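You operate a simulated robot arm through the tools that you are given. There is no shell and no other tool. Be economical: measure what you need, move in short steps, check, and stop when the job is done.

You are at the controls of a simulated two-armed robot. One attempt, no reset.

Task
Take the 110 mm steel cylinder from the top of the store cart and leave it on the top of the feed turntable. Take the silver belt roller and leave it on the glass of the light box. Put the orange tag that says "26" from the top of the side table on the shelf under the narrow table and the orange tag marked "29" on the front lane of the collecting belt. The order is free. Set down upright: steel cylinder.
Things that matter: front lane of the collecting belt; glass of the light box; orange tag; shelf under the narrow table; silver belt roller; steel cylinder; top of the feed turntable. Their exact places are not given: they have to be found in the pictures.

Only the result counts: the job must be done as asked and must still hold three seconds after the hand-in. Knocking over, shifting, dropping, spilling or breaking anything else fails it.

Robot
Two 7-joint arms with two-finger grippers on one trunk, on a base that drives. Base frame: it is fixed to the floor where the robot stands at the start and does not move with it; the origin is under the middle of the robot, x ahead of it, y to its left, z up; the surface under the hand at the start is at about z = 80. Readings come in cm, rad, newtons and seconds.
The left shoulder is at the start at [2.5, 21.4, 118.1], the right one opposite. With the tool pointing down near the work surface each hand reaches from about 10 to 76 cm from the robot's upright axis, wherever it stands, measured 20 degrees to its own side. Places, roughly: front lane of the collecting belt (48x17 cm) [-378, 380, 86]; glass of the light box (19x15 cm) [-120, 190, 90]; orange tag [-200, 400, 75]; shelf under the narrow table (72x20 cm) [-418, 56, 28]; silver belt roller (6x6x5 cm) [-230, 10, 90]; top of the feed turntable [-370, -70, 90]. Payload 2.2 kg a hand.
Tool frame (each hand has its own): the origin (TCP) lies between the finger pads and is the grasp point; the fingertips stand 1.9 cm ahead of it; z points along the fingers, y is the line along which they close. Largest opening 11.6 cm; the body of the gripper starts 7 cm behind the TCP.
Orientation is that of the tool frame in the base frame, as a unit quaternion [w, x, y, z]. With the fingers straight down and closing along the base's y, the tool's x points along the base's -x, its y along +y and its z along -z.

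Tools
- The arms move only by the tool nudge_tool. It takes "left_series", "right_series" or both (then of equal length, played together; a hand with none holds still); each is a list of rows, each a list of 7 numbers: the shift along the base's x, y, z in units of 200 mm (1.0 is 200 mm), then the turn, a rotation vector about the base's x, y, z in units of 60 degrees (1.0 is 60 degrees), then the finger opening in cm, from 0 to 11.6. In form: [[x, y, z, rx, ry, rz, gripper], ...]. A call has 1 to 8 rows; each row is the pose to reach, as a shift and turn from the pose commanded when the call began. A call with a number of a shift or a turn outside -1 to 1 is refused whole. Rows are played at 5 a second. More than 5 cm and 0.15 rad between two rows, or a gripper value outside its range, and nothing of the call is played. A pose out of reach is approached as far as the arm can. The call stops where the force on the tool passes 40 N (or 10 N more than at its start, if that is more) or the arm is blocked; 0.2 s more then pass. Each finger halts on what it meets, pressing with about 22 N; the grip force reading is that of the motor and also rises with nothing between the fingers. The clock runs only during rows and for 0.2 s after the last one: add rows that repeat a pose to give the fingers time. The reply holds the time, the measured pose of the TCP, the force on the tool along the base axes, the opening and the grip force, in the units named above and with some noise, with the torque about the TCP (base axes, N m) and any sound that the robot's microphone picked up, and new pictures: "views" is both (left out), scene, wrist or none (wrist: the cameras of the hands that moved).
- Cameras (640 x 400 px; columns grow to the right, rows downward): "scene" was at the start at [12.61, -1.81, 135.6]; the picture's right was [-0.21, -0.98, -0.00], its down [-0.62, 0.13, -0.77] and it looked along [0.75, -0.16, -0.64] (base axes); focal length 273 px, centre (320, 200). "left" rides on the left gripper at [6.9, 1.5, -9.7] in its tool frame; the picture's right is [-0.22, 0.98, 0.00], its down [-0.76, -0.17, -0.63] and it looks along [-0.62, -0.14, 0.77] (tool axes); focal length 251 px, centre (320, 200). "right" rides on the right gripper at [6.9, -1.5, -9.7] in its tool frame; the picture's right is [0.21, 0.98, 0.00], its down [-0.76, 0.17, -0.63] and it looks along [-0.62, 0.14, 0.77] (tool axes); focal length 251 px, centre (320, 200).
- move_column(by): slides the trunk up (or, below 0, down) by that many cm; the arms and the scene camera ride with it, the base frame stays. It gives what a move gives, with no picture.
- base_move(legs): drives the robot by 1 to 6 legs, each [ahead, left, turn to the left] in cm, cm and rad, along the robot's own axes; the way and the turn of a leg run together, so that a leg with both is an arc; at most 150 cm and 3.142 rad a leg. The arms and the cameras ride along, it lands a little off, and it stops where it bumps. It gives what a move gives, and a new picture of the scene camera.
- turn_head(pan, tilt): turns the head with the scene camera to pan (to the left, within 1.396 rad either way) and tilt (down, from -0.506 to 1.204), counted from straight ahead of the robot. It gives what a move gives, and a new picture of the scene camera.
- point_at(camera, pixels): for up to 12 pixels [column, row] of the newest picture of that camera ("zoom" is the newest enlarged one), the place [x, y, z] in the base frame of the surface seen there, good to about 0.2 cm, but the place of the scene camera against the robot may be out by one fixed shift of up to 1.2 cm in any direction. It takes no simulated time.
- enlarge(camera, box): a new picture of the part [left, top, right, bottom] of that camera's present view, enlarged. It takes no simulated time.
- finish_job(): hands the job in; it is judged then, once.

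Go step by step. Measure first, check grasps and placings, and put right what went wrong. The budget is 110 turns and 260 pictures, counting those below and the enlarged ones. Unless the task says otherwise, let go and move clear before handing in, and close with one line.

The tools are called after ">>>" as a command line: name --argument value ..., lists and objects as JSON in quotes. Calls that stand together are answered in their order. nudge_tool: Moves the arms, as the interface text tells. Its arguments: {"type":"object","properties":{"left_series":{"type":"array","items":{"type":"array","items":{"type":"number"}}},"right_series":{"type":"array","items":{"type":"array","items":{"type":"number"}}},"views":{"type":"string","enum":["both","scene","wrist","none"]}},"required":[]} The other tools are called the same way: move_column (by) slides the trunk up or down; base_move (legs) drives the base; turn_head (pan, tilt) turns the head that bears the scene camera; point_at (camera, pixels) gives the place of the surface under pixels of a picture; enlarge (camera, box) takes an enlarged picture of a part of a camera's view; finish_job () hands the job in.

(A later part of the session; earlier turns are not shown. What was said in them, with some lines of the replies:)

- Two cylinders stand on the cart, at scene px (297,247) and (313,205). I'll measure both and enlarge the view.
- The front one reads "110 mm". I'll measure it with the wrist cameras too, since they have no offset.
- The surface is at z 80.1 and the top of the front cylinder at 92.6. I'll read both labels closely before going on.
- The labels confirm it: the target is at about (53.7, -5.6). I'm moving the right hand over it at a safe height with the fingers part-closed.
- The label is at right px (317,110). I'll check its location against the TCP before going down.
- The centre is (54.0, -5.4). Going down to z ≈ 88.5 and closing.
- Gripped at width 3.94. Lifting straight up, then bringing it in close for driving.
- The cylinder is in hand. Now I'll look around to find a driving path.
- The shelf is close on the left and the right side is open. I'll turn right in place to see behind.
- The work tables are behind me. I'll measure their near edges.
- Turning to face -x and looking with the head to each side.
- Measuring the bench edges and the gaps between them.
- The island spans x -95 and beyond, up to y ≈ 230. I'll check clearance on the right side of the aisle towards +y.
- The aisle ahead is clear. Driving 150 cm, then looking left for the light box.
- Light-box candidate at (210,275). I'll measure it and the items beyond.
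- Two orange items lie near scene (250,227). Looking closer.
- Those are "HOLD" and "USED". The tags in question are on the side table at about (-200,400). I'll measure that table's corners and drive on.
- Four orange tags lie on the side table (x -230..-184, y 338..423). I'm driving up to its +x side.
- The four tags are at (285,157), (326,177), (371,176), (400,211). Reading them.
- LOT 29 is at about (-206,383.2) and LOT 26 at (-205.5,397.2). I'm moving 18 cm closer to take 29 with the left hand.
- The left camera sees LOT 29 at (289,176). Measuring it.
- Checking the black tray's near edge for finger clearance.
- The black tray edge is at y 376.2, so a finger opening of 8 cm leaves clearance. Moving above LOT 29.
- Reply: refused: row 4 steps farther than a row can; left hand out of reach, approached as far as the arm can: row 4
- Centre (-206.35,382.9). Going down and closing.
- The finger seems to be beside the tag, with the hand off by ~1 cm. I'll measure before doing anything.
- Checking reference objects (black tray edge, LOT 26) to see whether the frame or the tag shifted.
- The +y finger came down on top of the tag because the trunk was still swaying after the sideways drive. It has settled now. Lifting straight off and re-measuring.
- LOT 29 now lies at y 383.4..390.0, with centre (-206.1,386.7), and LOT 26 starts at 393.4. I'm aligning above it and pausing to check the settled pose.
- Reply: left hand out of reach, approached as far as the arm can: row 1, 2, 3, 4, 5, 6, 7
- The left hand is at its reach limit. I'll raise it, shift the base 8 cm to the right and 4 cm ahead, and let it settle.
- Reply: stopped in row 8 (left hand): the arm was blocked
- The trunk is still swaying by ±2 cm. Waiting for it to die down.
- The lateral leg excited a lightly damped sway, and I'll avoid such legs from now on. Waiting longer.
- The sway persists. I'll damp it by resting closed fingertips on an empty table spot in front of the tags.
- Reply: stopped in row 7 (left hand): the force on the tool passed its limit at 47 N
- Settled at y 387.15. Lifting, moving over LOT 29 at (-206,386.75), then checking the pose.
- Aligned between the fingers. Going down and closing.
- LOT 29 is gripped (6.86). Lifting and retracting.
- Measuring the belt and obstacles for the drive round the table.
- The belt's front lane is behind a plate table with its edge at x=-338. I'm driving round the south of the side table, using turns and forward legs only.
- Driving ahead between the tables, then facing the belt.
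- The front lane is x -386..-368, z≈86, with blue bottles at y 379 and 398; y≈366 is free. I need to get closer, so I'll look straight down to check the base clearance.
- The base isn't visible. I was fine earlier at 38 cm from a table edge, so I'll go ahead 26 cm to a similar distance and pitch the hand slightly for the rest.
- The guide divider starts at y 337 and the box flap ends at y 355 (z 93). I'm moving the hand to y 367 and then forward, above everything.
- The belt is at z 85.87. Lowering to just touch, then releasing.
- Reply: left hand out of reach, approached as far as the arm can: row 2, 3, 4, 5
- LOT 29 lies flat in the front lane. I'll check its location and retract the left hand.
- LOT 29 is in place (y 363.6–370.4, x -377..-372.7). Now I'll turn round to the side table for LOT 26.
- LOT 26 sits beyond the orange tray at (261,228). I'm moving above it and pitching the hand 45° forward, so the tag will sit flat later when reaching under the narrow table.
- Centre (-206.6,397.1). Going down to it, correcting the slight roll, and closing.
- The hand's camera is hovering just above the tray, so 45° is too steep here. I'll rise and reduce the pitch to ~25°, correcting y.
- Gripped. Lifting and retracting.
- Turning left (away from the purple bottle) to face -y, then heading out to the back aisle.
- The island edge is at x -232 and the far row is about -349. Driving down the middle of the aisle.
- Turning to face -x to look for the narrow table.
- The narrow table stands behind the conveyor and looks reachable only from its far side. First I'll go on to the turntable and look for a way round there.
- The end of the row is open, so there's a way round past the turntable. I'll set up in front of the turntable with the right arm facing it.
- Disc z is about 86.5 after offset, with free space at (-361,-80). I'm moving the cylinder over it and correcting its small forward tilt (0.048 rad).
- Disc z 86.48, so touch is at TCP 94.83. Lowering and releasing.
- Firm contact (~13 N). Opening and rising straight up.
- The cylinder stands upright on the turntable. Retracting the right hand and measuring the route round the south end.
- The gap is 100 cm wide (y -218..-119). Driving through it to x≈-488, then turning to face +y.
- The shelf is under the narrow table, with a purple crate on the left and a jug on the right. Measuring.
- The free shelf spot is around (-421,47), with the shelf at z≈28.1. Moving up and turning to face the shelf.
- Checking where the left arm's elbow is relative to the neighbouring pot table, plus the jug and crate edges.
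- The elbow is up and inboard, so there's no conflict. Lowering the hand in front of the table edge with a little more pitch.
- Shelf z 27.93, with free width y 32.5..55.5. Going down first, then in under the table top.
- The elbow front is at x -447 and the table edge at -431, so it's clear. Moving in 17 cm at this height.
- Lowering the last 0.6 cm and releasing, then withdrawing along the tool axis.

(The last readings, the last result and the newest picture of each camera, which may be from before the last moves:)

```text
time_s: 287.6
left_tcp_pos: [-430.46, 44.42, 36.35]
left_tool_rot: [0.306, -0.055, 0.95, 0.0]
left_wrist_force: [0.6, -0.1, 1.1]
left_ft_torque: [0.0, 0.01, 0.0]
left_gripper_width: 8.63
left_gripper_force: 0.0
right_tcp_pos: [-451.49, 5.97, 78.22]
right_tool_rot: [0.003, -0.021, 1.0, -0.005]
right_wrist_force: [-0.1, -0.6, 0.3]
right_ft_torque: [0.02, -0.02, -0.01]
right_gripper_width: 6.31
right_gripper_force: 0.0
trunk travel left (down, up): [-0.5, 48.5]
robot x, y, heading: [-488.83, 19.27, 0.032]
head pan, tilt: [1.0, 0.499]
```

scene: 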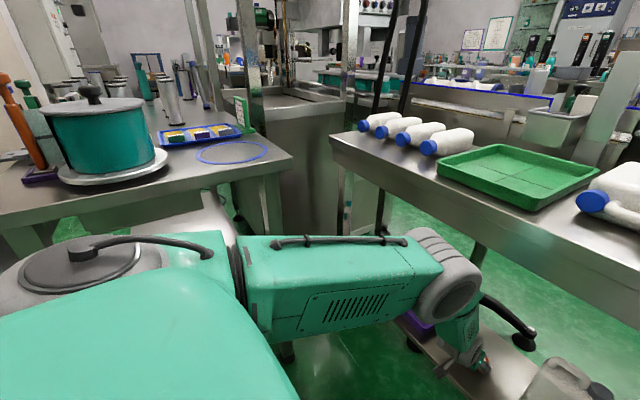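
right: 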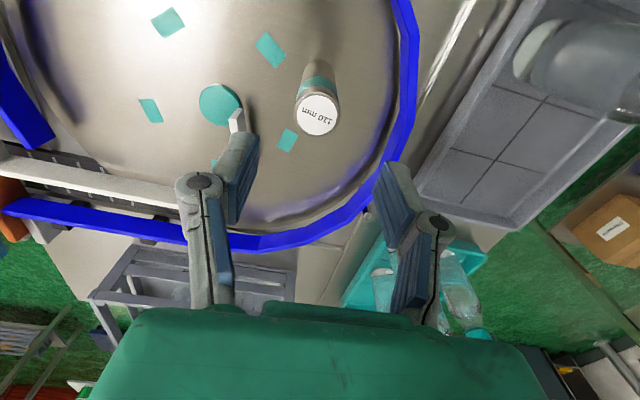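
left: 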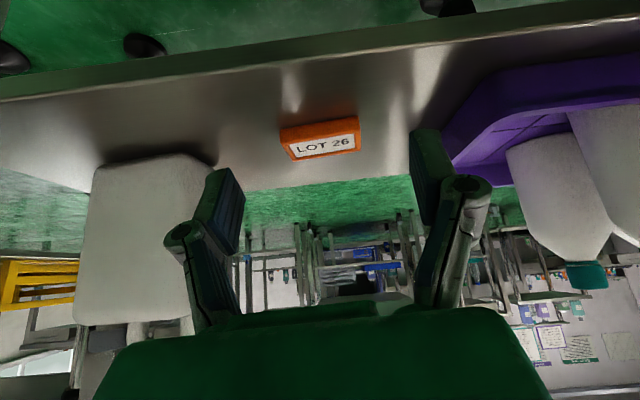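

LOT 26 lies flat on the shelf. Checking its position and withdrawing.

>>> point_at --camera "left" --pixels '[[283, 132], [357, 120], [292, 160], [360, 150], [320, 178], [310, 60]]'

>>> nudge_tool --left_series '[[-0.2, 0, 0, 0, 0, 0, 8.6], [-0.4, 0, 0, 0, 0, 0, 8.6], [-0.6, 0, 0.02, 0, 0, 0, 8.6], [-0.7, 0, 0.1, 0, 0, 0, 8.6], [-0.8, -0.05, 0.3, 0, 0, 0, 8.6], [-0.8, -0.1, 0.5, 0, 0, 0, 8.6], [-0.8, -0.15, 0.7, 0, 0.05, 0, 8.6], [-0.8, -0.15, 0.9, 0, 0.12, 0, 8.6]]' --views "none"

>>> nudge_tool --left_series '[[0.05, -0.05, 0.2, 0, 0.1, 0, 8.6], [0.1, -0.1, 0.4, 0, 0.2, 0, 8.6], [0.1, -0.1, 0.6, 0, 0.3, 0, 8.6], [0.1, -0.1, 0.8, 0, 0.4, 0, 8.6], [0.1, -0.1, 0.95, 0, 0.47, 0, 8.6]]' --views "none"

>>> move_column --by 32

```text
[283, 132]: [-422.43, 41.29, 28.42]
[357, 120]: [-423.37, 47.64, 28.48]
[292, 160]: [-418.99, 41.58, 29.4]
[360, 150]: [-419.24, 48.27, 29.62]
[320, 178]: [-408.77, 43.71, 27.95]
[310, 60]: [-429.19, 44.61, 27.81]
```

```text
time_s: 289.4
left_tcp_pos: [-446.86, 41.44, 54.49]
left_tool_rot: [0.246, -0.055, 0.968, 0.004]
left_wrist_force: [-0.8, -0.3, 0.0]
left_ft_torque: [-0.02, -0.01, 0.01]
left_gripper_width: 8.61
left_gripper_force: 0.0
right_tcp_pos: [-451.65, 5.91, 78.3]
right_tool_rot: [0.003, -0.021, 1.0, -0.004]
right_wrist_force: [-0.1, 0.9, 0.8]
right_ft_torque: [-0.01, -0.01, 0.03]
right_gripper_width: 6.3
right_gripper_force: 0.0
trunk travel left (down, up): [-0.5, 48.5]
robot x, y, heading: [-489.15, 18.72, 0.036]
head pan, tilt: [1.0, 0.499]
```

```text
time_s: 290.6
left_tcp_pos: [-444.56, 39.68, 73.38]
left_tool_rot: [0.002, -0.051, 0.999, 0.017]
left_wrist_force: [-0.1, 0.4, 0.3]
left_ft_torque: [-0.04, -0.01, -0.01]
left_gripper_width: 8.59
left_gripper_force: 0.0
right_tcp_pos: [-451.47, 5.96, 78.47]
right_tool_rot: [0.003, -0.021, 1.0, -0.004]
right_wrist_force: [0.8, -0.1, 0.3]
right_ft_torque: [-0.02, 0.01, 0.01]
right_gripper_width: 6.31
right_gripper_force: 0.1
trunk travel left (down, up): [-0.5, 48.5]
robot x, y, heading: [-489.21, 19.18, 0.033]
head pan, tilt: [1.0, 0.499]
```

```text
time_s: 293.8
left_tcp_pos: [-444.53, 39.7, 105.43]
left_tool_rot: [0.001, -0.052, 0.998, 0.018]
left_wrist_force: [-0.1, 0.7, 0.4]
left_ft_torque: [0.0, 0.01, -0.01]
left_gripper_width: 8.6
left_gripper_force: 0.1
right_tcp_pos: [-451.56, 5.93, 110.26]
right_tool_rot: [0.002, -0.022, 1.0, -0.006]
right_wrist_force: [0.5, -0.2, -1.5]
right_ft_torque: [0.02, 0.03, 0.0]
right_gripper_width: 6.29
right_gripper_force: 0.0
trunk travel left (down, up): [-32.5, 16.5]
robot x, y, heading: [-489.15, 19.3, 0.033]
head pan, tilt: [1.0, 0.499]
```

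The tag is well within the shelf. Now driving back round to the roller in the aisle.

>>> base_move --legs '[[0, 0, -1.6], [150, 0, 0], [38, 0, 0], [0, 0, 1.57], [150, 0, 0]]'

>>> turn_head --pan 0 --tilt 0.4

```text
time_s: 317.9
left_tcp_pos: [-293.12, -141.11, 105.24]
left_tool_rot: [0.001, -0.055, 0.998, 0.018]
left_wrist_force: [0.4, -0.9, 0.1]
left_ft_torque: [-0.01, -0.02, 0.03]
left_gripper_width: 8.61
left_gripper_force: 0.2
right_tcp_pos: [-299.87, -174.8, 110.3]
right_tool_rot: [0.002, -0.024, 1.0, -0.005]
right_wrist_force: [-0.4, 0.5, -0.3]
right_ft_torque: [0.0, -0.01, 0.0]
right_gripper_width: 6.33
right_gripper_force: 0.1
trunk travel left (down, up): [-32.5, 16.5]
robot x, y, heading: [-337.67, -161.94, 0.04]
head pan, tilt: [1.0, 0.499]
```

scene: 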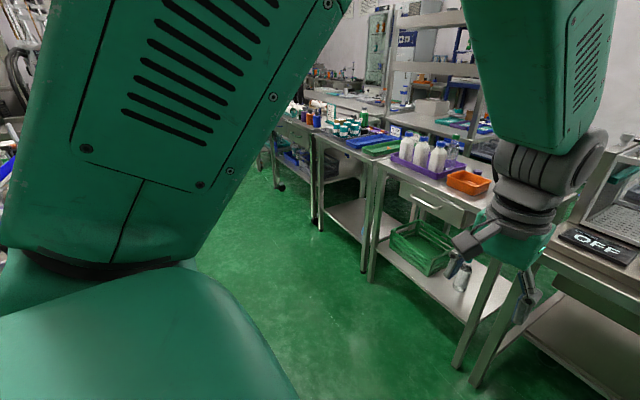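

```text
time_s: 319.2
left_tcp_pos: [-293.34, -141.08, 105.51]
left_tool_rot: [0.003, -0.054, 0.998, 0.017]
left_wrist_force: [-0.4, -0.3, 0.3]
left_ft_torque: [0.0, -0.03, 0.01]
left_gripper_width: 8.59
left_gripper_force: 0.1
right_tcp_pos: [-300.06, -174.87, 110.42]
right_tool_rot: [0.004, -0.024, 1.0, -0.006]
right_wrist_force: [0.2, -0.3, 0.1]
right_ft_torque: [0.02, 0.01, -0.01]
right_gripper_width: 6.3
right_gripper_force: 0.0
trunk travel left (down, up): [-32.5, 16.5]
robot x, y, heading: [-337.39, -161.73, 0.038]
head pan, tilt: [0.0, 0.4]
```

scene: 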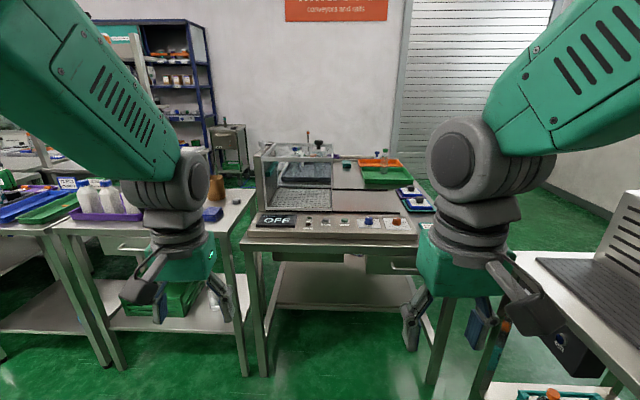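

>>> base_move --legs '[[48, 0, 0], [0, 0, 1.53], [150, 0, 0], [0, 0, -1.57]]'

>>> turn_head --pan 0.2 --tilt 0.55

```text
time_s: 336.6
left_tcp_pos: [-244.29, 8.7, 105.48]
left_tool_rot: [0.004, -0.043, 0.999, 0.018]
left_wrist_force: [0.0, -0.4, -0.1]
left_ft_torque: [0.02, -0.02, 0.02]
left_gripper_width: 8.6
left_gripper_force: 0.1
right_tcp_pos: [-251.81, -24.84, 110.31]
right_tool_rot: [0.004, -0.012, 1.0, -0.006]
right_wrist_force: [-1.1, 0.4, 0.4]
right_ft_torque: [0.01, -0.02, -0.02]
right_gripper_width: 6.32
right_gripper_force: 0.2
trunk travel left (down, up): [-32.5, 16.5]
robot x, y, heading: [-289.4, -10.94, 0.011]
head pan, tilt: [0.0, 0.4]
```

scene: 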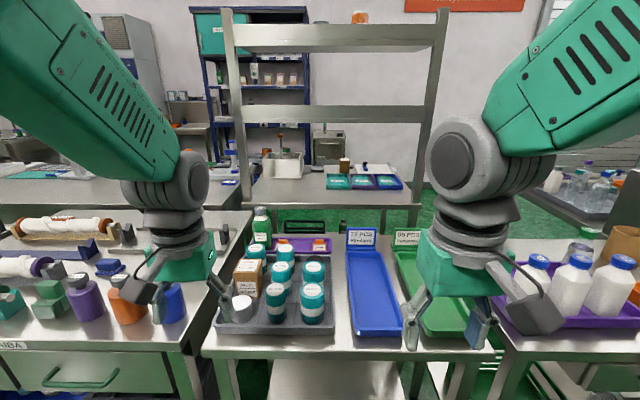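

```text
time_s: 337.3
left_tcp_pos: [-244.41, 8.85, 105.64]
left_tool_rot: [0.005, -0.043, 0.999, 0.018]
left_wrist_force: [0.2, 0.2, -0.4]
left_ft_torque: [0.02, -0.03, 0.02]
left_gripper_width: 8.59
left_gripper_force: 0.1
right_tcp_pos: [-252.1, -24.9, 110.39]
right_tool_rot: [0.005, -0.012, 1.0, -0.005]
right_wrist_force: [0.3, -0.1, -0.6]
right_ft_torque: [-0.02, 0.02, -0.04]
right_gripper_width: 6.3
right_gripper_force: 0.1
trunk travel left (down, up): [-32.5, 16.5]
robot x, y, heading: [-288.93, -10.86, 0.019]
head pan, tilt: [0.201, 0.55]
```

scene: 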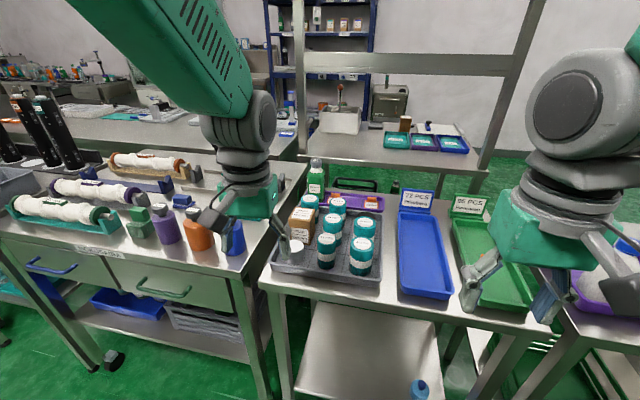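

>>> enlarge --camera "scene" --box '[255, 170, 415, 300]'

>>> point_at --camera "scene" --pixels '[[292, 245], [302, 220], [327, 250], [360, 255], [335, 205], [300, 270], [345, 275], [275, 262], [365, 228]]'

```text
3.08 times, centred on (335, 235) of scene
```

zoom: 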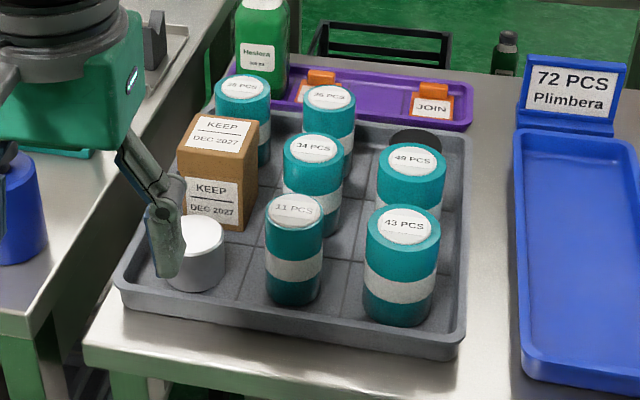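

```text
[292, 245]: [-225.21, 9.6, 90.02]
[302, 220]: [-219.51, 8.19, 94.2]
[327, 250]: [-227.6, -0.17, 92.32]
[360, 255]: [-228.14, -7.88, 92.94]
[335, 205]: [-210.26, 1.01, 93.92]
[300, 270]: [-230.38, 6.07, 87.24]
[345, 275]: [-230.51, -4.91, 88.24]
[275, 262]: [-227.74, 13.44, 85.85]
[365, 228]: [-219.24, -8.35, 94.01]
```

The silver cylinder at zoom (195,255) matches the roller's rough position. Looking with the left wrist camera.

>>> nudge_tool --left_series '[[-0.1, 0.05, 0.05, 0, 0, 0, 8.6], [-0.2, 0.05, 0.1, 0, 0, 0, 8.6]]' --views "both"

```text
time_s: 337.9
left_tcp_pos: [-248.51, 9.74, 107.58]
left_tool_rot: [0.004, -0.042, 0.999, 0.019]
left_wrist_force: [0.4, -0.2, -0.3]
left_ft_torque: [0.0, 0.0, 0.03]
left_gripper_width: 8.58
left_gripper_force: 0.0
right_tcp_pos: [-252.23, -24.86, 110.47]
right_tool_rot: [0.005, -0.013, 1.0, -0.006]
right_wrist_force: [0.5, 0.5, 0.5]
right_ft_torque: [0.01, -0.04, -0.02]
right_gripper_width: 6.3
right_gripper_force: 0.1
trunk travel left (down, up): [-32.5, 16.5]
robot x, y, heading: [-288.79, -11.1, 0.015]
head pan, tilt: [0.201, 0.55]
```

scene: 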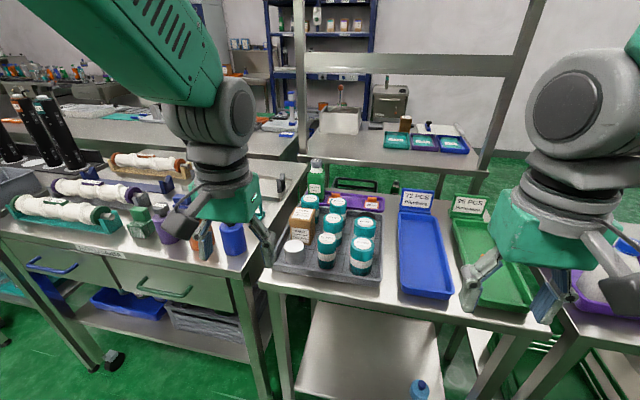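
left: 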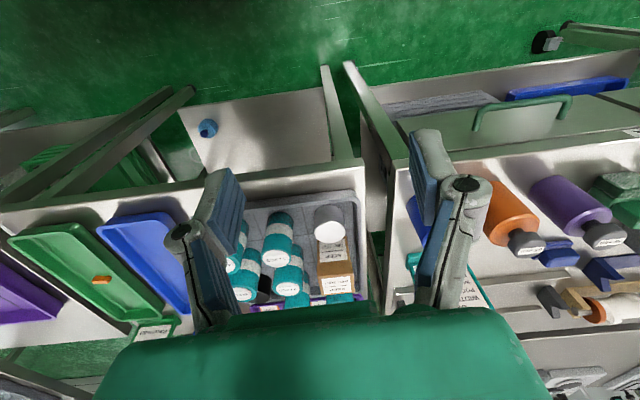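

>>> enlarge --camera "scene" --box '[265, 190, 385, 290]'

>>> point_at --camera "left" --pixels '[[316, 225], [330, 222], [345, 222], [330, 238], [330, 210], [275, 225], [335, 240], [305, 215]]'

>>> point_at --camera "scene" --pixels '[[285, 245], [293, 245], [303, 245], [294, 256], [294, 265], [302, 225], [318, 250]]'

```text
4.00 times, centred on (325, 240) of scene
```

zoom: 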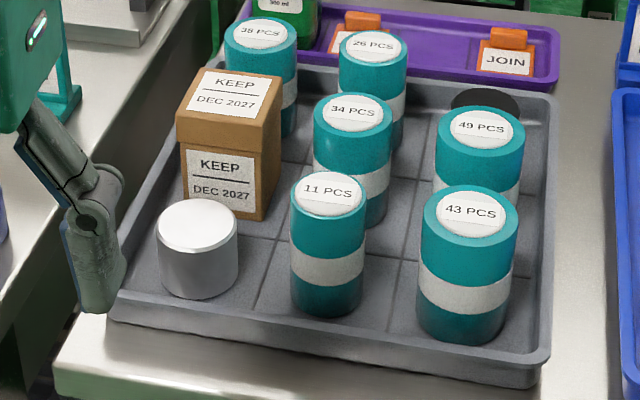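

```text
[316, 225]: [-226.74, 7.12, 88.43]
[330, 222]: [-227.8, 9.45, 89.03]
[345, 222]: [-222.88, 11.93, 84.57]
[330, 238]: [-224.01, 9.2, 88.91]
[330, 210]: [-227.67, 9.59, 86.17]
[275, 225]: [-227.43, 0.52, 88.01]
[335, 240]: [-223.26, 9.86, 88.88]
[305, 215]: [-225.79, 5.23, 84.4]
```

```text
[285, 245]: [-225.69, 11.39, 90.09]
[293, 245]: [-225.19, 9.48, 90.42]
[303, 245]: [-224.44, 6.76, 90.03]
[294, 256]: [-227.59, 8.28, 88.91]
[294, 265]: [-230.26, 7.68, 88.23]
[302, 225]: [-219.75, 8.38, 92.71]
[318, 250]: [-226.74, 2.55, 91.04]
```

The silver roller is at about (-225.6,9.4), with its top at z 89.0 and the tray rim at ~86. I'll grasp its upper half across y from above.

>>> nudge_tool --left_series '[[0.2, 0, -0.05, -0.01, 0, -0.03, 8], [0.4, 0, -0.1, -0.02, 0, -0.06, 7.6], [0.6, -0.01, -0.1, -0.036, 0, -0.08, 7.6], [0.8, -0.01, -0.1, -0.036, 0, -0.08, 7.6], [1.0, -0.015, -0.15, -0.036, 0, -0.08, 7.6], [1.0, -0.015, -0.15, -0.036, 0, -0.08, 7.6]]' --views "none"

>>> nudge_tool --left_series '[[0.1, 0, -0.1, 0, 0, 0, 7.6], [0.14, 0, -0.25, 0, 0, 0, 7.6], [0.14, 0, -0.25, 0, 0, 0, 7.6], [0.14, 0, -0.25, 0, 0, 0, 7.6]]' --views "wrist"

```text
time_s: 339.3
left_tcp_pos: [-228.87, 9.6, 104.54]
left_tool_rot: [0.005, -0.001, 1.0, -0.002]
left_wrist_force: [0.2, 0.5, 0.5]
left_ft_torque: [-0.02, -0.01, 0.01]
left_gripper_width: 7.6
left_gripper_force: 0.1
right_tcp_pos: [-252.15, -24.79, 110.54]
right_tool_rot: [0.006, -0.012, 1.0, -0.006]
right_wrist_force: [-0.1, 0.5, 0.2]
right_ft_torque: [-0.01, 0.0, 0.01]
right_gripper_width: 6.3
right_gripper_force: 0.1
trunk travel left (down, up): [-32.5, 16.5]
robot x, y, heading: [-288.67, -10.99, 0.015]
head pan, tilt: [0.201, 0.55]
```

```text
time_s: 340.3
left_tcp_pos: [-225.8, 9.64, 99.59]
left_tool_rot: [0.003, -0.001, 1.0, -0.001]
left_wrist_force: [-0.6, -0.4, -0.4]
left_ft_torque: [-0.01, 0.04, 0.01]
left_gripper_width: 7.6
left_gripper_force: 0.1
right_tcp_pos: [-251.93, -24.89, 110.5]
right_tool_rot: [0.004, -0.012, 1.0, -0.005]
right_wrist_force: [0.4, 0.2, 0.4]
right_ft_torque: [-0.01, -0.01, 0.0]
right_gripper_width: 6.28
right_gripper_force: 0.1
trunk travel left (down, up): [-32.5, 16.5]
robot x, y, heading: [-288.79, -10.63, 0.013]
head pan, tilt: [0.201, 0.55]
```

left: 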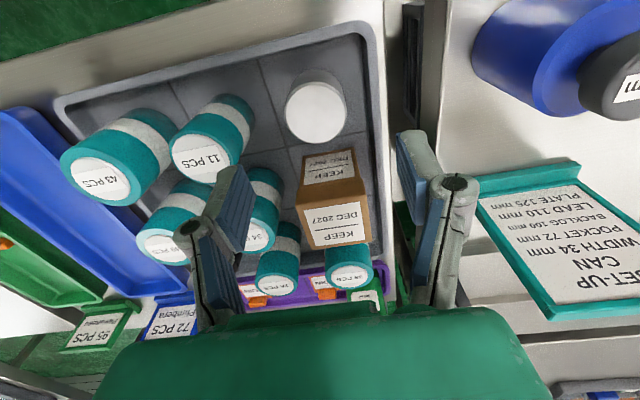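

>>> point_at --camera "left" --pixels '[[285, 112], [345, 112], [315, 83], [315, 140], [315, 112], [385, 130], [232, 140], [340, 215]]'

```text
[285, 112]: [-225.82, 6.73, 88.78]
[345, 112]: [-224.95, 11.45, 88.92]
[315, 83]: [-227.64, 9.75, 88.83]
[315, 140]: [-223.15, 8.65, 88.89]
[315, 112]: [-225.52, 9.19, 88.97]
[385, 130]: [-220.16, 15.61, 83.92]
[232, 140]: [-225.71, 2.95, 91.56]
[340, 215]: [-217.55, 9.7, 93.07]
```

Centre (-225.4,9.1). Going down and closing.

>>> nudge_tool --left_series '[[0.02, -0.026, -0.2, 0, 0, 0, 7.6], [0.02, -0.026, -0.4, 0, 0, 0, 7.6], [0.02, -0.026, -0.55, 0, 0, 0, 7.6], [0.02, -0.026, -0.57, 0, 0, 0, 7.6], [0.02, -0.026, -0.57, 0, 0, 0, 5], [0.02, -0.026, -0.57, 0, 0, 0, 3], [0.02, -0.026, -0.57, 0, 0, 0, 3], [0.02, -0.026, -0.57, 0, 0, 0, 3]]' --views "wrist"

```text
time_s: 342.1
left_tcp_pos: [-225.28, 8.9, 88.25]
left_tool_rot: [0.004, 0.0, 1.0, -0.001]
left_wrist_force: [-0.9, -0.3, 0.1]
left_ft_torque: [0.0, -0.01, 0.01]
left_gripper_width: 5.17
left_gripper_force: 22.0
right_tcp_pos: [-251.98, -24.77, 110.32]
right_tool_rot: [0.005, -0.013, 1.0, -0.005]
right_wrist_force: [-0.7, 0.8, 0.3]
right_ft_torque: [0.0, -0.02, -0.01]
right_gripper_width: 6.31
right_gripper_force: 0.0
trunk travel left (down, up): [-32.5, 16.5]
robot x, y, heading: [-289.2, -10.53, 0.014]
head pan, tilt: [0.201, 0.55]
```

left: 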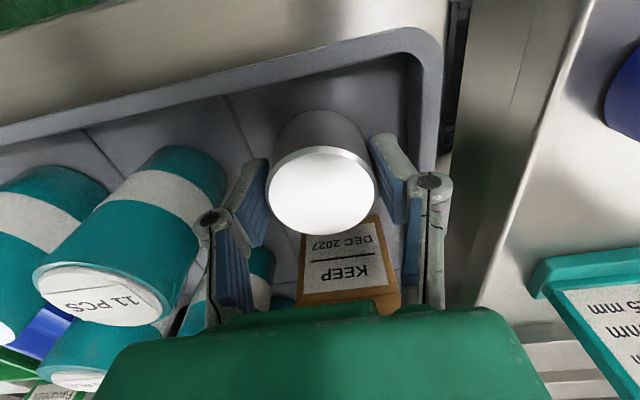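

Roller gripped (5.17). Lifting and retracting.

>>> nudge_tool --left_series '[[0, 0, 0.1, 0, 0, 0, 3], [0, 0, 0.3, 0, 0, 0, 3], [0, 0, 0.5, 0, 0, 0, 3], [0, 0, 0.7, 0, 0, 0, 3], [-0.1, 0, 0.85, 0, 0, 0, 3], [-0.3, 0, 0.92, 0, 0, 0, 3], [-0.5, 0, 0.92, 0, 0, 0, 3], [-0.7, 0, 0.92, 0, 0, 0, 3]]' --views "both"

```text
time_s: 343.9
left_tcp_pos: [-239.69, 8.87, 106.81]
left_tool_rot: [0.005, -0.001, 1.0, -0.002]
left_wrist_force: [-0.6, -0.4, -2.1]
left_ft_torque: [-0.01, -0.01, -0.02]
left_gripper_width: 5.16
left_gripper_force: 22.6
right_tcp_pos: [-252.14, -24.84, 110.51]
right_tool_rot: [0.006, -0.012, 1.0, -0.005]
right_wrist_force: [-0.2, 0.3, -0.4]
right_ft_torque: [0.01, -0.05, 0.02]
right_gripper_width: 6.33
right_gripper_force: 0.0
trunk travel left (down, up): [-32.5, 16.5]
robot x, y, heading: [-288.56, -10.91, 0.014]
head pan, tilt: [0.201, 0.55]
```

scene: 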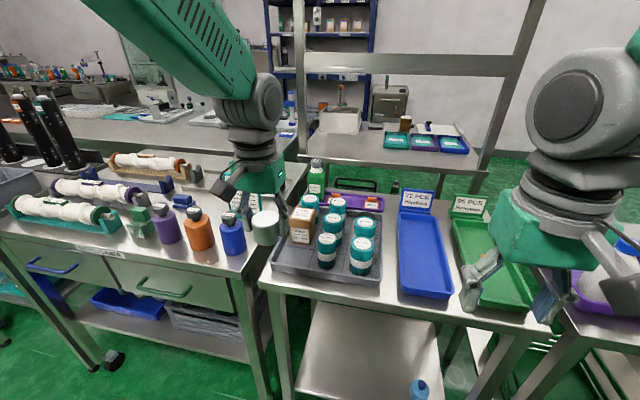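
left: 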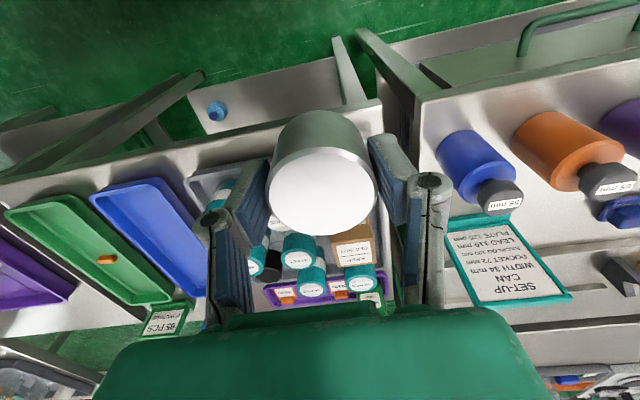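

Roller in hand. Driving north up the aisle and back round towards the light box.

>>> base_move --legs '[[0, 0, 1.556], [150, 0, 0], [145, 0, 0], [0, 0, -1.57]]'

>>> turn_head --pan 0 --tilt 0.4

```text
time_s: 365.9
left_tcp_pos: [-241.47, 305.53, 106.82]
left_tool_rot: [0.005, 0.003, 1.0, -0.002]
left_wrist_force: [0.4, 0.7, -1.4]
left_ft_torque: [-0.03, -0.02, -0.01]
left_gripper_width: 5.13
left_gripper_force: 22.7
right_tcp_pos: [-254.17, 271.7, 110.43]
right_tool_rot: [0.005, -0.008, 1.0, -0.005]
right_wrist_force: [-0.6, 0.9, 0.3]
right_ft_torque: [-0.04, 0.0, 0.02]
right_gripper_width: 6.3
right_gripper_force: 0.0
trunk travel left (down, up): [-32.5, 16.5]
robot x, y, heading: [-290.69, 285.92, 0.008]
head pan, tilt: [0.201, 0.55]
```

scene: 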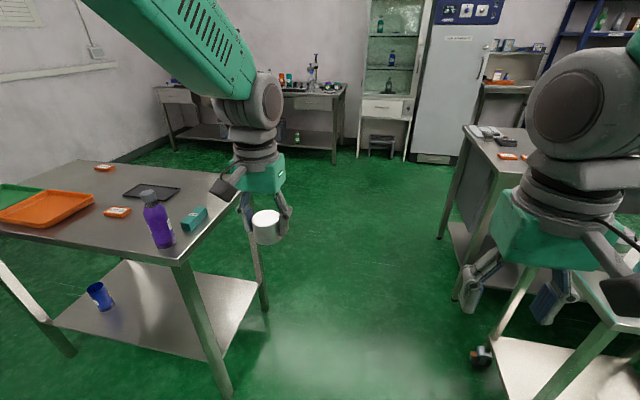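

```text
time_s: 366.6
left_tcp_pos: [-241.7, 305.42, 106.92]
left_tool_rot: [0.005, 0.003, 1.0, -0.001]
left_wrist_force: [0.9, 0.7, -1.8]
left_ft_torque: [0.04, -0.03, 0.03]
left_gripper_width: 5.15
left_gripper_force: 22.2
right_tcp_pos: [-254.41, 271.81, 110.6]
right_tool_rot: [0.006, -0.008, 1.0, -0.006]
right_wrist_force: [-0.3, 0.1, 1.1]
right_ft_torque: [0.0, 0.01, -0.01]
right_gripper_width: 6.32
right_gripper_force: 0.2
trunk travel left (down, up): [-32.5, 16.5]
robot x, y, heading: [-290.89, 285.99, 0.006]
head pan, tilt: [0.0, 0.4]
```

scene: 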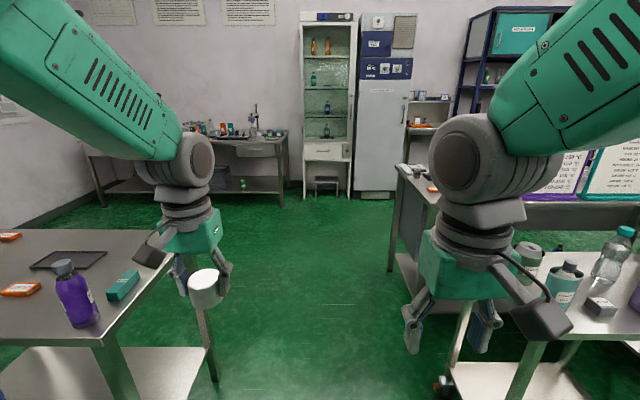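

>>> base_move --legs '[[150, 0, 0], [88, 0, 0], [0, 0, -1.575], [78, 0, 0]]'

>>> turn_head --pan -0.9 --tilt 0.5

```text
time_s: 385.9
left_tcp_pos: [-29.5, 157.42, 106.87]
left_tool_rot: [0.002, 0.702, 0.712, -0.005]
left_wrist_force: [0.1, -0.5, -0.4]
left_ft_torque: [-0.01, 0.02, -0.02]
left_gripper_width: 5.14
left_gripper_force: 21.8
right_tcp_pos: [-63.4, 169.57, 110.45]
right_tool_rot: [0.001, 0.695, 0.719, -0.009]
right_wrist_force: [0.4, 0.3, 0.8]
right_ft_torque: [-0.01, -0.02, 0.05]
right_gripper_width: 6.28
right_gripper_force: 0.0
trunk travel left (down, up): [-32.5, 16.5]
robot x, y, heading: [-49.86, 206.58, -1.546]
head pan, tilt: [0.0, 0.4]
```

scene: 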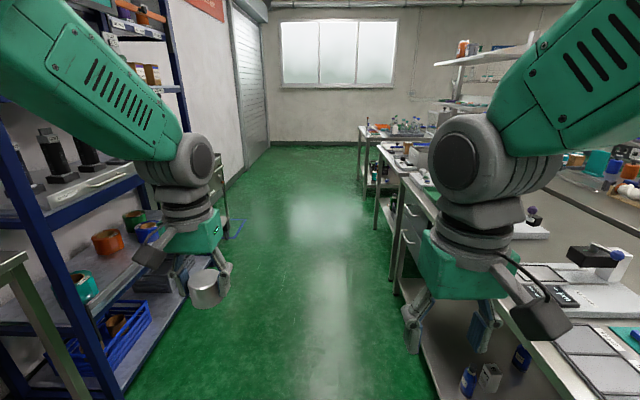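

```text
time_s: 387.1
left_tcp_pos: [-29.56, 157.51, 106.91]
left_tool_rot: [0.003, 0.702, 0.713, -0.005]
left_wrist_force: [0.0, -0.2, -2.3]
left_ft_torque: [0.01, -0.01, 0.01]
left_gripper_width: 5.14
left_gripper_force: 21.7
right_tcp_pos: [-63.47, 169.76, 110.61]
right_tool_rot: [0.002, 0.695, 0.719, -0.009]
right_wrist_force: [0.4, -0.3, 0.1]
right_ft_torque: [0.01, 0.0, -0.02]
right_gripper_width: 6.29
right_gripper_force: 0.1
trunk travel left (down, up): [-32.5, 16.5]
robot x, y, heading: [-49.69, 206.42, -1.542]
head pan, tilt: [-0.901, 0.499]
```

scene: 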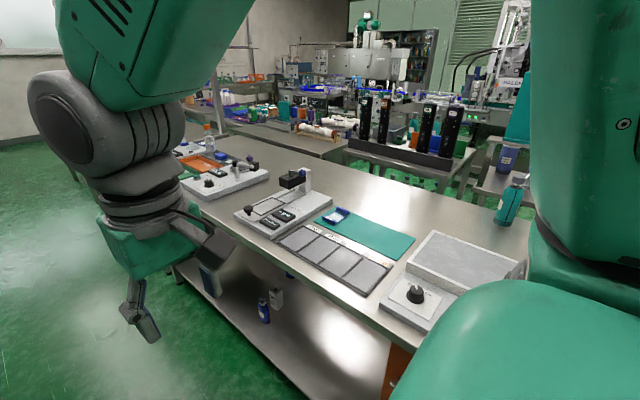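

Turning to face the light box.

>>> base_move --legs '[[0, 0, -1.6]]'

>>> turn_head --pan 0.1 --tilt 0.65

```text
time_s: 391.4
left_tcp_pos: [-99.01, 186.24, 107.06]
left_tool_rot: [-0.002, 1.0, 0.002, -0.006]
left_wrist_force: [-0.5, 0.5, -1.2]
left_ft_torque: [0.0, -0.01, 0.0]
left_gripper_width: 5.13
left_gripper_force: 21.6
right_tcp_pos: [-86.49, 220.06, 110.66]
right_tool_rot: [-0.005, 1.0, 0.013, -0.007]
right_wrist_force: [0.0, 0.6, -0.3]
right_ft_torque: [-0.01, 0.0, 0.0]
right_gripper_width: 6.27
right_gripper_force: 0.1
trunk travel left (down, up): [-32.5, 16.5]
robot x, y, heading: [-49.91, 206.51, -3.12]
head pan, tilt: [-0.901, 0.499]
```

scene: 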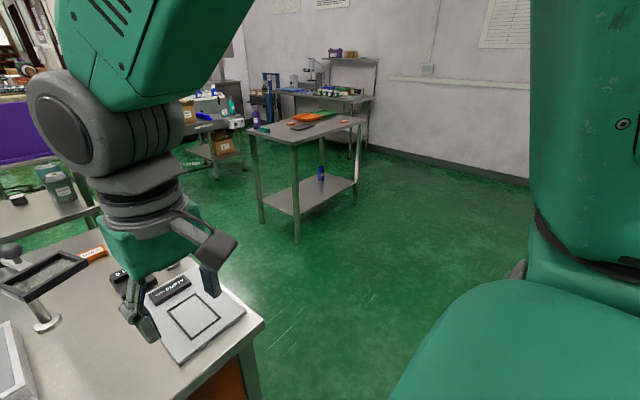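

```text
time_s: 392.7
left_tcp_pos: [-98.69, 186.28, 107.04]
left_tool_rot: [-0.003, 1.0, 0.002, -0.007]
left_wrist_force: [0.0, 1.6, -2.2]
left_ft_torque: [-0.01, 0.0, 0.01]
left_gripper_width: 5.14
left_gripper_force: 21.4
right_tcp_pos: [-86.16, 220.1, 110.88]
right_tool_rot: [-0.006, 1.0, 0.015, -0.007]
right_wrist_force: [-0.4, 0.3, -0.5]
right_ft_torque: [0.02, 0.0, 0.01]
right_gripper_width: 6.3
right_gripper_force: 0.0
trunk travel left (down, up): [-32.5, 16.5]
robot x, y, heading: [-49.92, 206.44, -3.126]
head pan, tilt: [0.099, 0.649]
```

scene: 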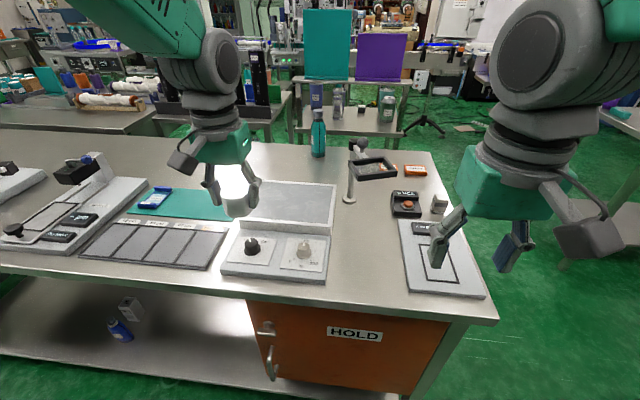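

>>> point_at --camera "scene" --pixels '[[290, 205], [248, 220], [328, 224], [333, 188], [270, 185], [350, 195], [352, 150], [365, 170], [250, 245], [305, 245]]'

>>> nudge_tool --left_series '[[0, 0, 0, 0, 0, 0, 3]]' --views "wrist"

```text
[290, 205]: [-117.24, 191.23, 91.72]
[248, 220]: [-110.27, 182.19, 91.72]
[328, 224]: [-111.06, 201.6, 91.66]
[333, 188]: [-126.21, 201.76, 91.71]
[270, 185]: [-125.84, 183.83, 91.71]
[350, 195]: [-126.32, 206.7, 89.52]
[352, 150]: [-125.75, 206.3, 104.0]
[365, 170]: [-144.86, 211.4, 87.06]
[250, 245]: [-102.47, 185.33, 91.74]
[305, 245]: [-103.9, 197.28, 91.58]
```

```text
time_s: 393.1
left_tcp_pos: [-98.55, 186.25, 107.11]
left_tool_rot: [-0.001, 1.0, 0.002, -0.007]
left_wrist_force: [0.1, 0.0, -2.1]
left_ft_torque: [-0.03, -0.05, 0.01]
left_gripper_width: 5.14
left_gripper_force: 22.0
right_tcp_pos: [-86.27, 220.05, 110.66]
right_tool_rot: [-0.005, 1.0, 0.014, -0.007]
right_wrist_force: [0.7, -0.1, 0.5]
right_ft_torque: [0.01, -0.01, -0.01]
right_gripper_width: 6.3
right_gripper_force: 0.0
trunk travel left (down, up): [-32.5, 16.5]
robot x, y, heading: [-50.02, 206.53, -3.125]
head pan, tilt: [0.099, 0.649]
```

left: 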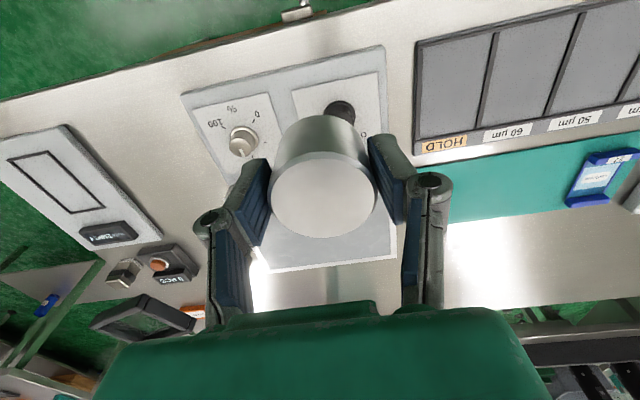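

The glass spans x -126..-110.5, y 182..201.7. Moving the roller above its centre.

>>> nudge_tool --left_series '[[-0.2, 0.05, 0, 0, 0, 0, 3], [-0.4, 0.1, 0, 0, 0, 0, 3], [-0.6, 0.15, 0, 0, 0, 0, 3], [-0.8, 0.2, -0.03, 0, 0, 0, 3], [-0.92, 0.21, -0.15, 0, 0, 0, 3], [-0.92, 0.21, -0.3, 0, 0, 0, 3], [-0.92, 0.21, -0.3, 0, 0, 0, 3]]' --views "both"

```text
time_s: 394.7
left_tcp_pos: [-117.11, 190.39, 101.04]
left_tool_rot: [-0.001, 1.0, 0.003, -0.008]
left_wrist_force: [0.0, -0.5, -1.8]
left_ft_torque: [0.03, 0.03, 0.0]
left_gripper_width: 5.13
left_gripper_force: 22.4
right_tcp_pos: [-86.23, 220.06, 110.64]
right_tool_rot: [-0.005, 1.0, 0.014, -0.009]
right_wrist_force: [-0.2, -0.3, 0.6]
right_ft_torque: [0.0, -0.01, 0.02]
right_gripper_width: 6.3
right_gripper_force: 0.1
trunk travel left (down, up): [-32.5, 16.5]
robot x, y, heading: [-49.77, 206.62, -3.123]
head pan, tilt: [0.099, 0.649]
```

scene: 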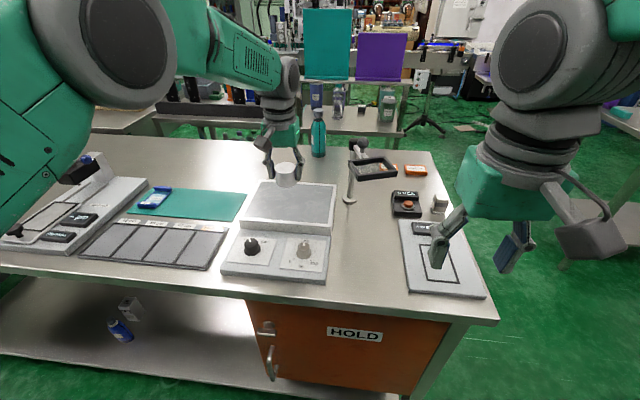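
left: 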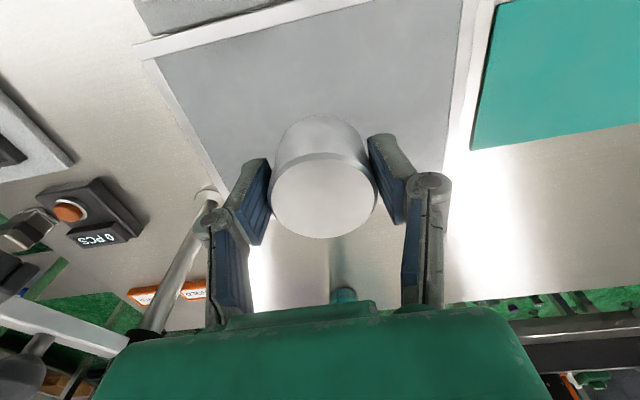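

>>> point_at --camera "left" --pixels '[[300, 60], [350, 90], [165, 60], [240, 160], [455, 60], [205, 210], [60, 320]]'

```text
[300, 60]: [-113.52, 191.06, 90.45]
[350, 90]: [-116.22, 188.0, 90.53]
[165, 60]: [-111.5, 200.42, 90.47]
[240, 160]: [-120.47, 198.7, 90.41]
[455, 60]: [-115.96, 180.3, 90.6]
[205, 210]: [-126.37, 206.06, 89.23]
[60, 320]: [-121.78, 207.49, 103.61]
```

Glass z 90.5. Lowering until contact.

>>> nudge_tool --left_series '[[0, 0, -0.15, 0, 0, 0, 3], [0, 0, -0.26, 0, 0, 0, 3], [0, 0, -0.29, 0, 0, 0, 3], [0, 0, -0.3, 0, 0, 0, 3], [0, 0, -0.31, 0, 0, 0, 3]]' --views "none"

```text
time_s: 395.9
left_tcp_pos: [-117.29, 190.52, 94.95]
left_tool_rot: [-0.002, 1.0, 0.002, -0.008]
left_wrist_force: [-0.1, -0.4, -2.1]
left_ft_torque: [-0.02, 0.01, 0.03]
left_gripper_width: 5.16
left_gripper_force: 21.9
right_tcp_pos: [-86.16, 220.17, 110.61]
right_tool_rot: [-0.005, 1.0, 0.015, -0.008]
right_wrist_force: [-0.2, 0.7, -0.1]
right_ft_torque: [0.03, -0.01, 0.02]
right_gripper_width: 6.32
right_gripper_force: 0.1
trunk travel left (down, up): [-32.5, 16.5]
robot x, y, heading: [-50.09, 206.33, -3.125]
head pan, tilt: [0.099, 0.649]
5 turns are left
```

Lowering the last few millimetres, releasing and rising.

>>> nudge_tool --left_series '[[0, 0, -0.008, 0, 0, 0, 3], [0, 0, -0.015, 0, 0, 0, 3], [0, 0, -0.015, 0, 0, 0, 5.6], [0, 0, -0.015, 0, 0, 0, 7.4], [0, 0, -0.015, 0, 0, 0, 7.4], [0, 0, 0.15, 0, 0, 0, 7.4], [0, 0, 0.35, 0, 0, 0, 7.4], [0, 0, 0.5, 0, 0, 0, 7.4]]' --views "both"

```text
time_s: 397.7
left_tcp_pos: [-117.1, 190.57, 104.95]
left_tool_rot: [-0.002, 1.0, 0.002, -0.007]
left_wrist_force: [-0.5, 0.5, 0.3]
left_ft_torque: [0.01, 0.04, 0.0]
left_gripper_width: 7.41
left_gripper_force: 0.0
right_tcp_pos: [-86.28, 220.18, 110.65]
right_tool_rot: [-0.004, 1.0, 0.014, -0.008]
right_wrist_force: [0.0, -0.1, 1.2]
right_ft_torque: [0.02, 0.03, -0.03]
right_gripper_width: 6.3
right_gripper_force: 0.0
trunk travel left (down, up): [-32.5, 16.5]
robot x, y, heading: [-50.15, 206.4, -3.126]
head pan, tilt: [0.099, 0.649]
4 turns are left
```

scene: 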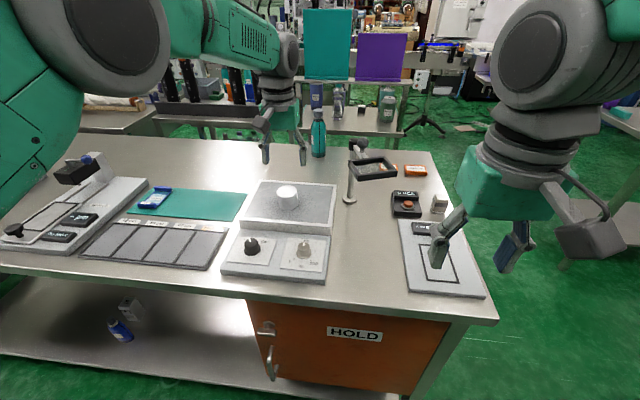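
left: 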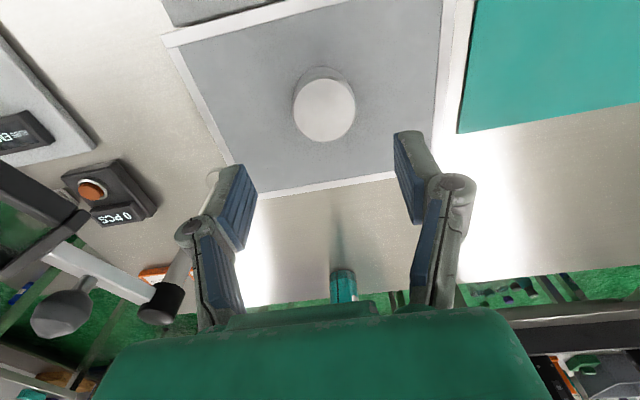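

The roller stands on the glass at scene px (287,195) and left px (325,105), and the hand is clear above it. All four items are placed, so I'm handing in.

>>> finish_job

```text
The job is handed in.
```

The job is handed in: the steel cylinder is upright on the turntable, the silver roller is on the light box glass, tag 26 is on the shelf under the narrow table, and tag 29 is in the front lane of the collecting belt.
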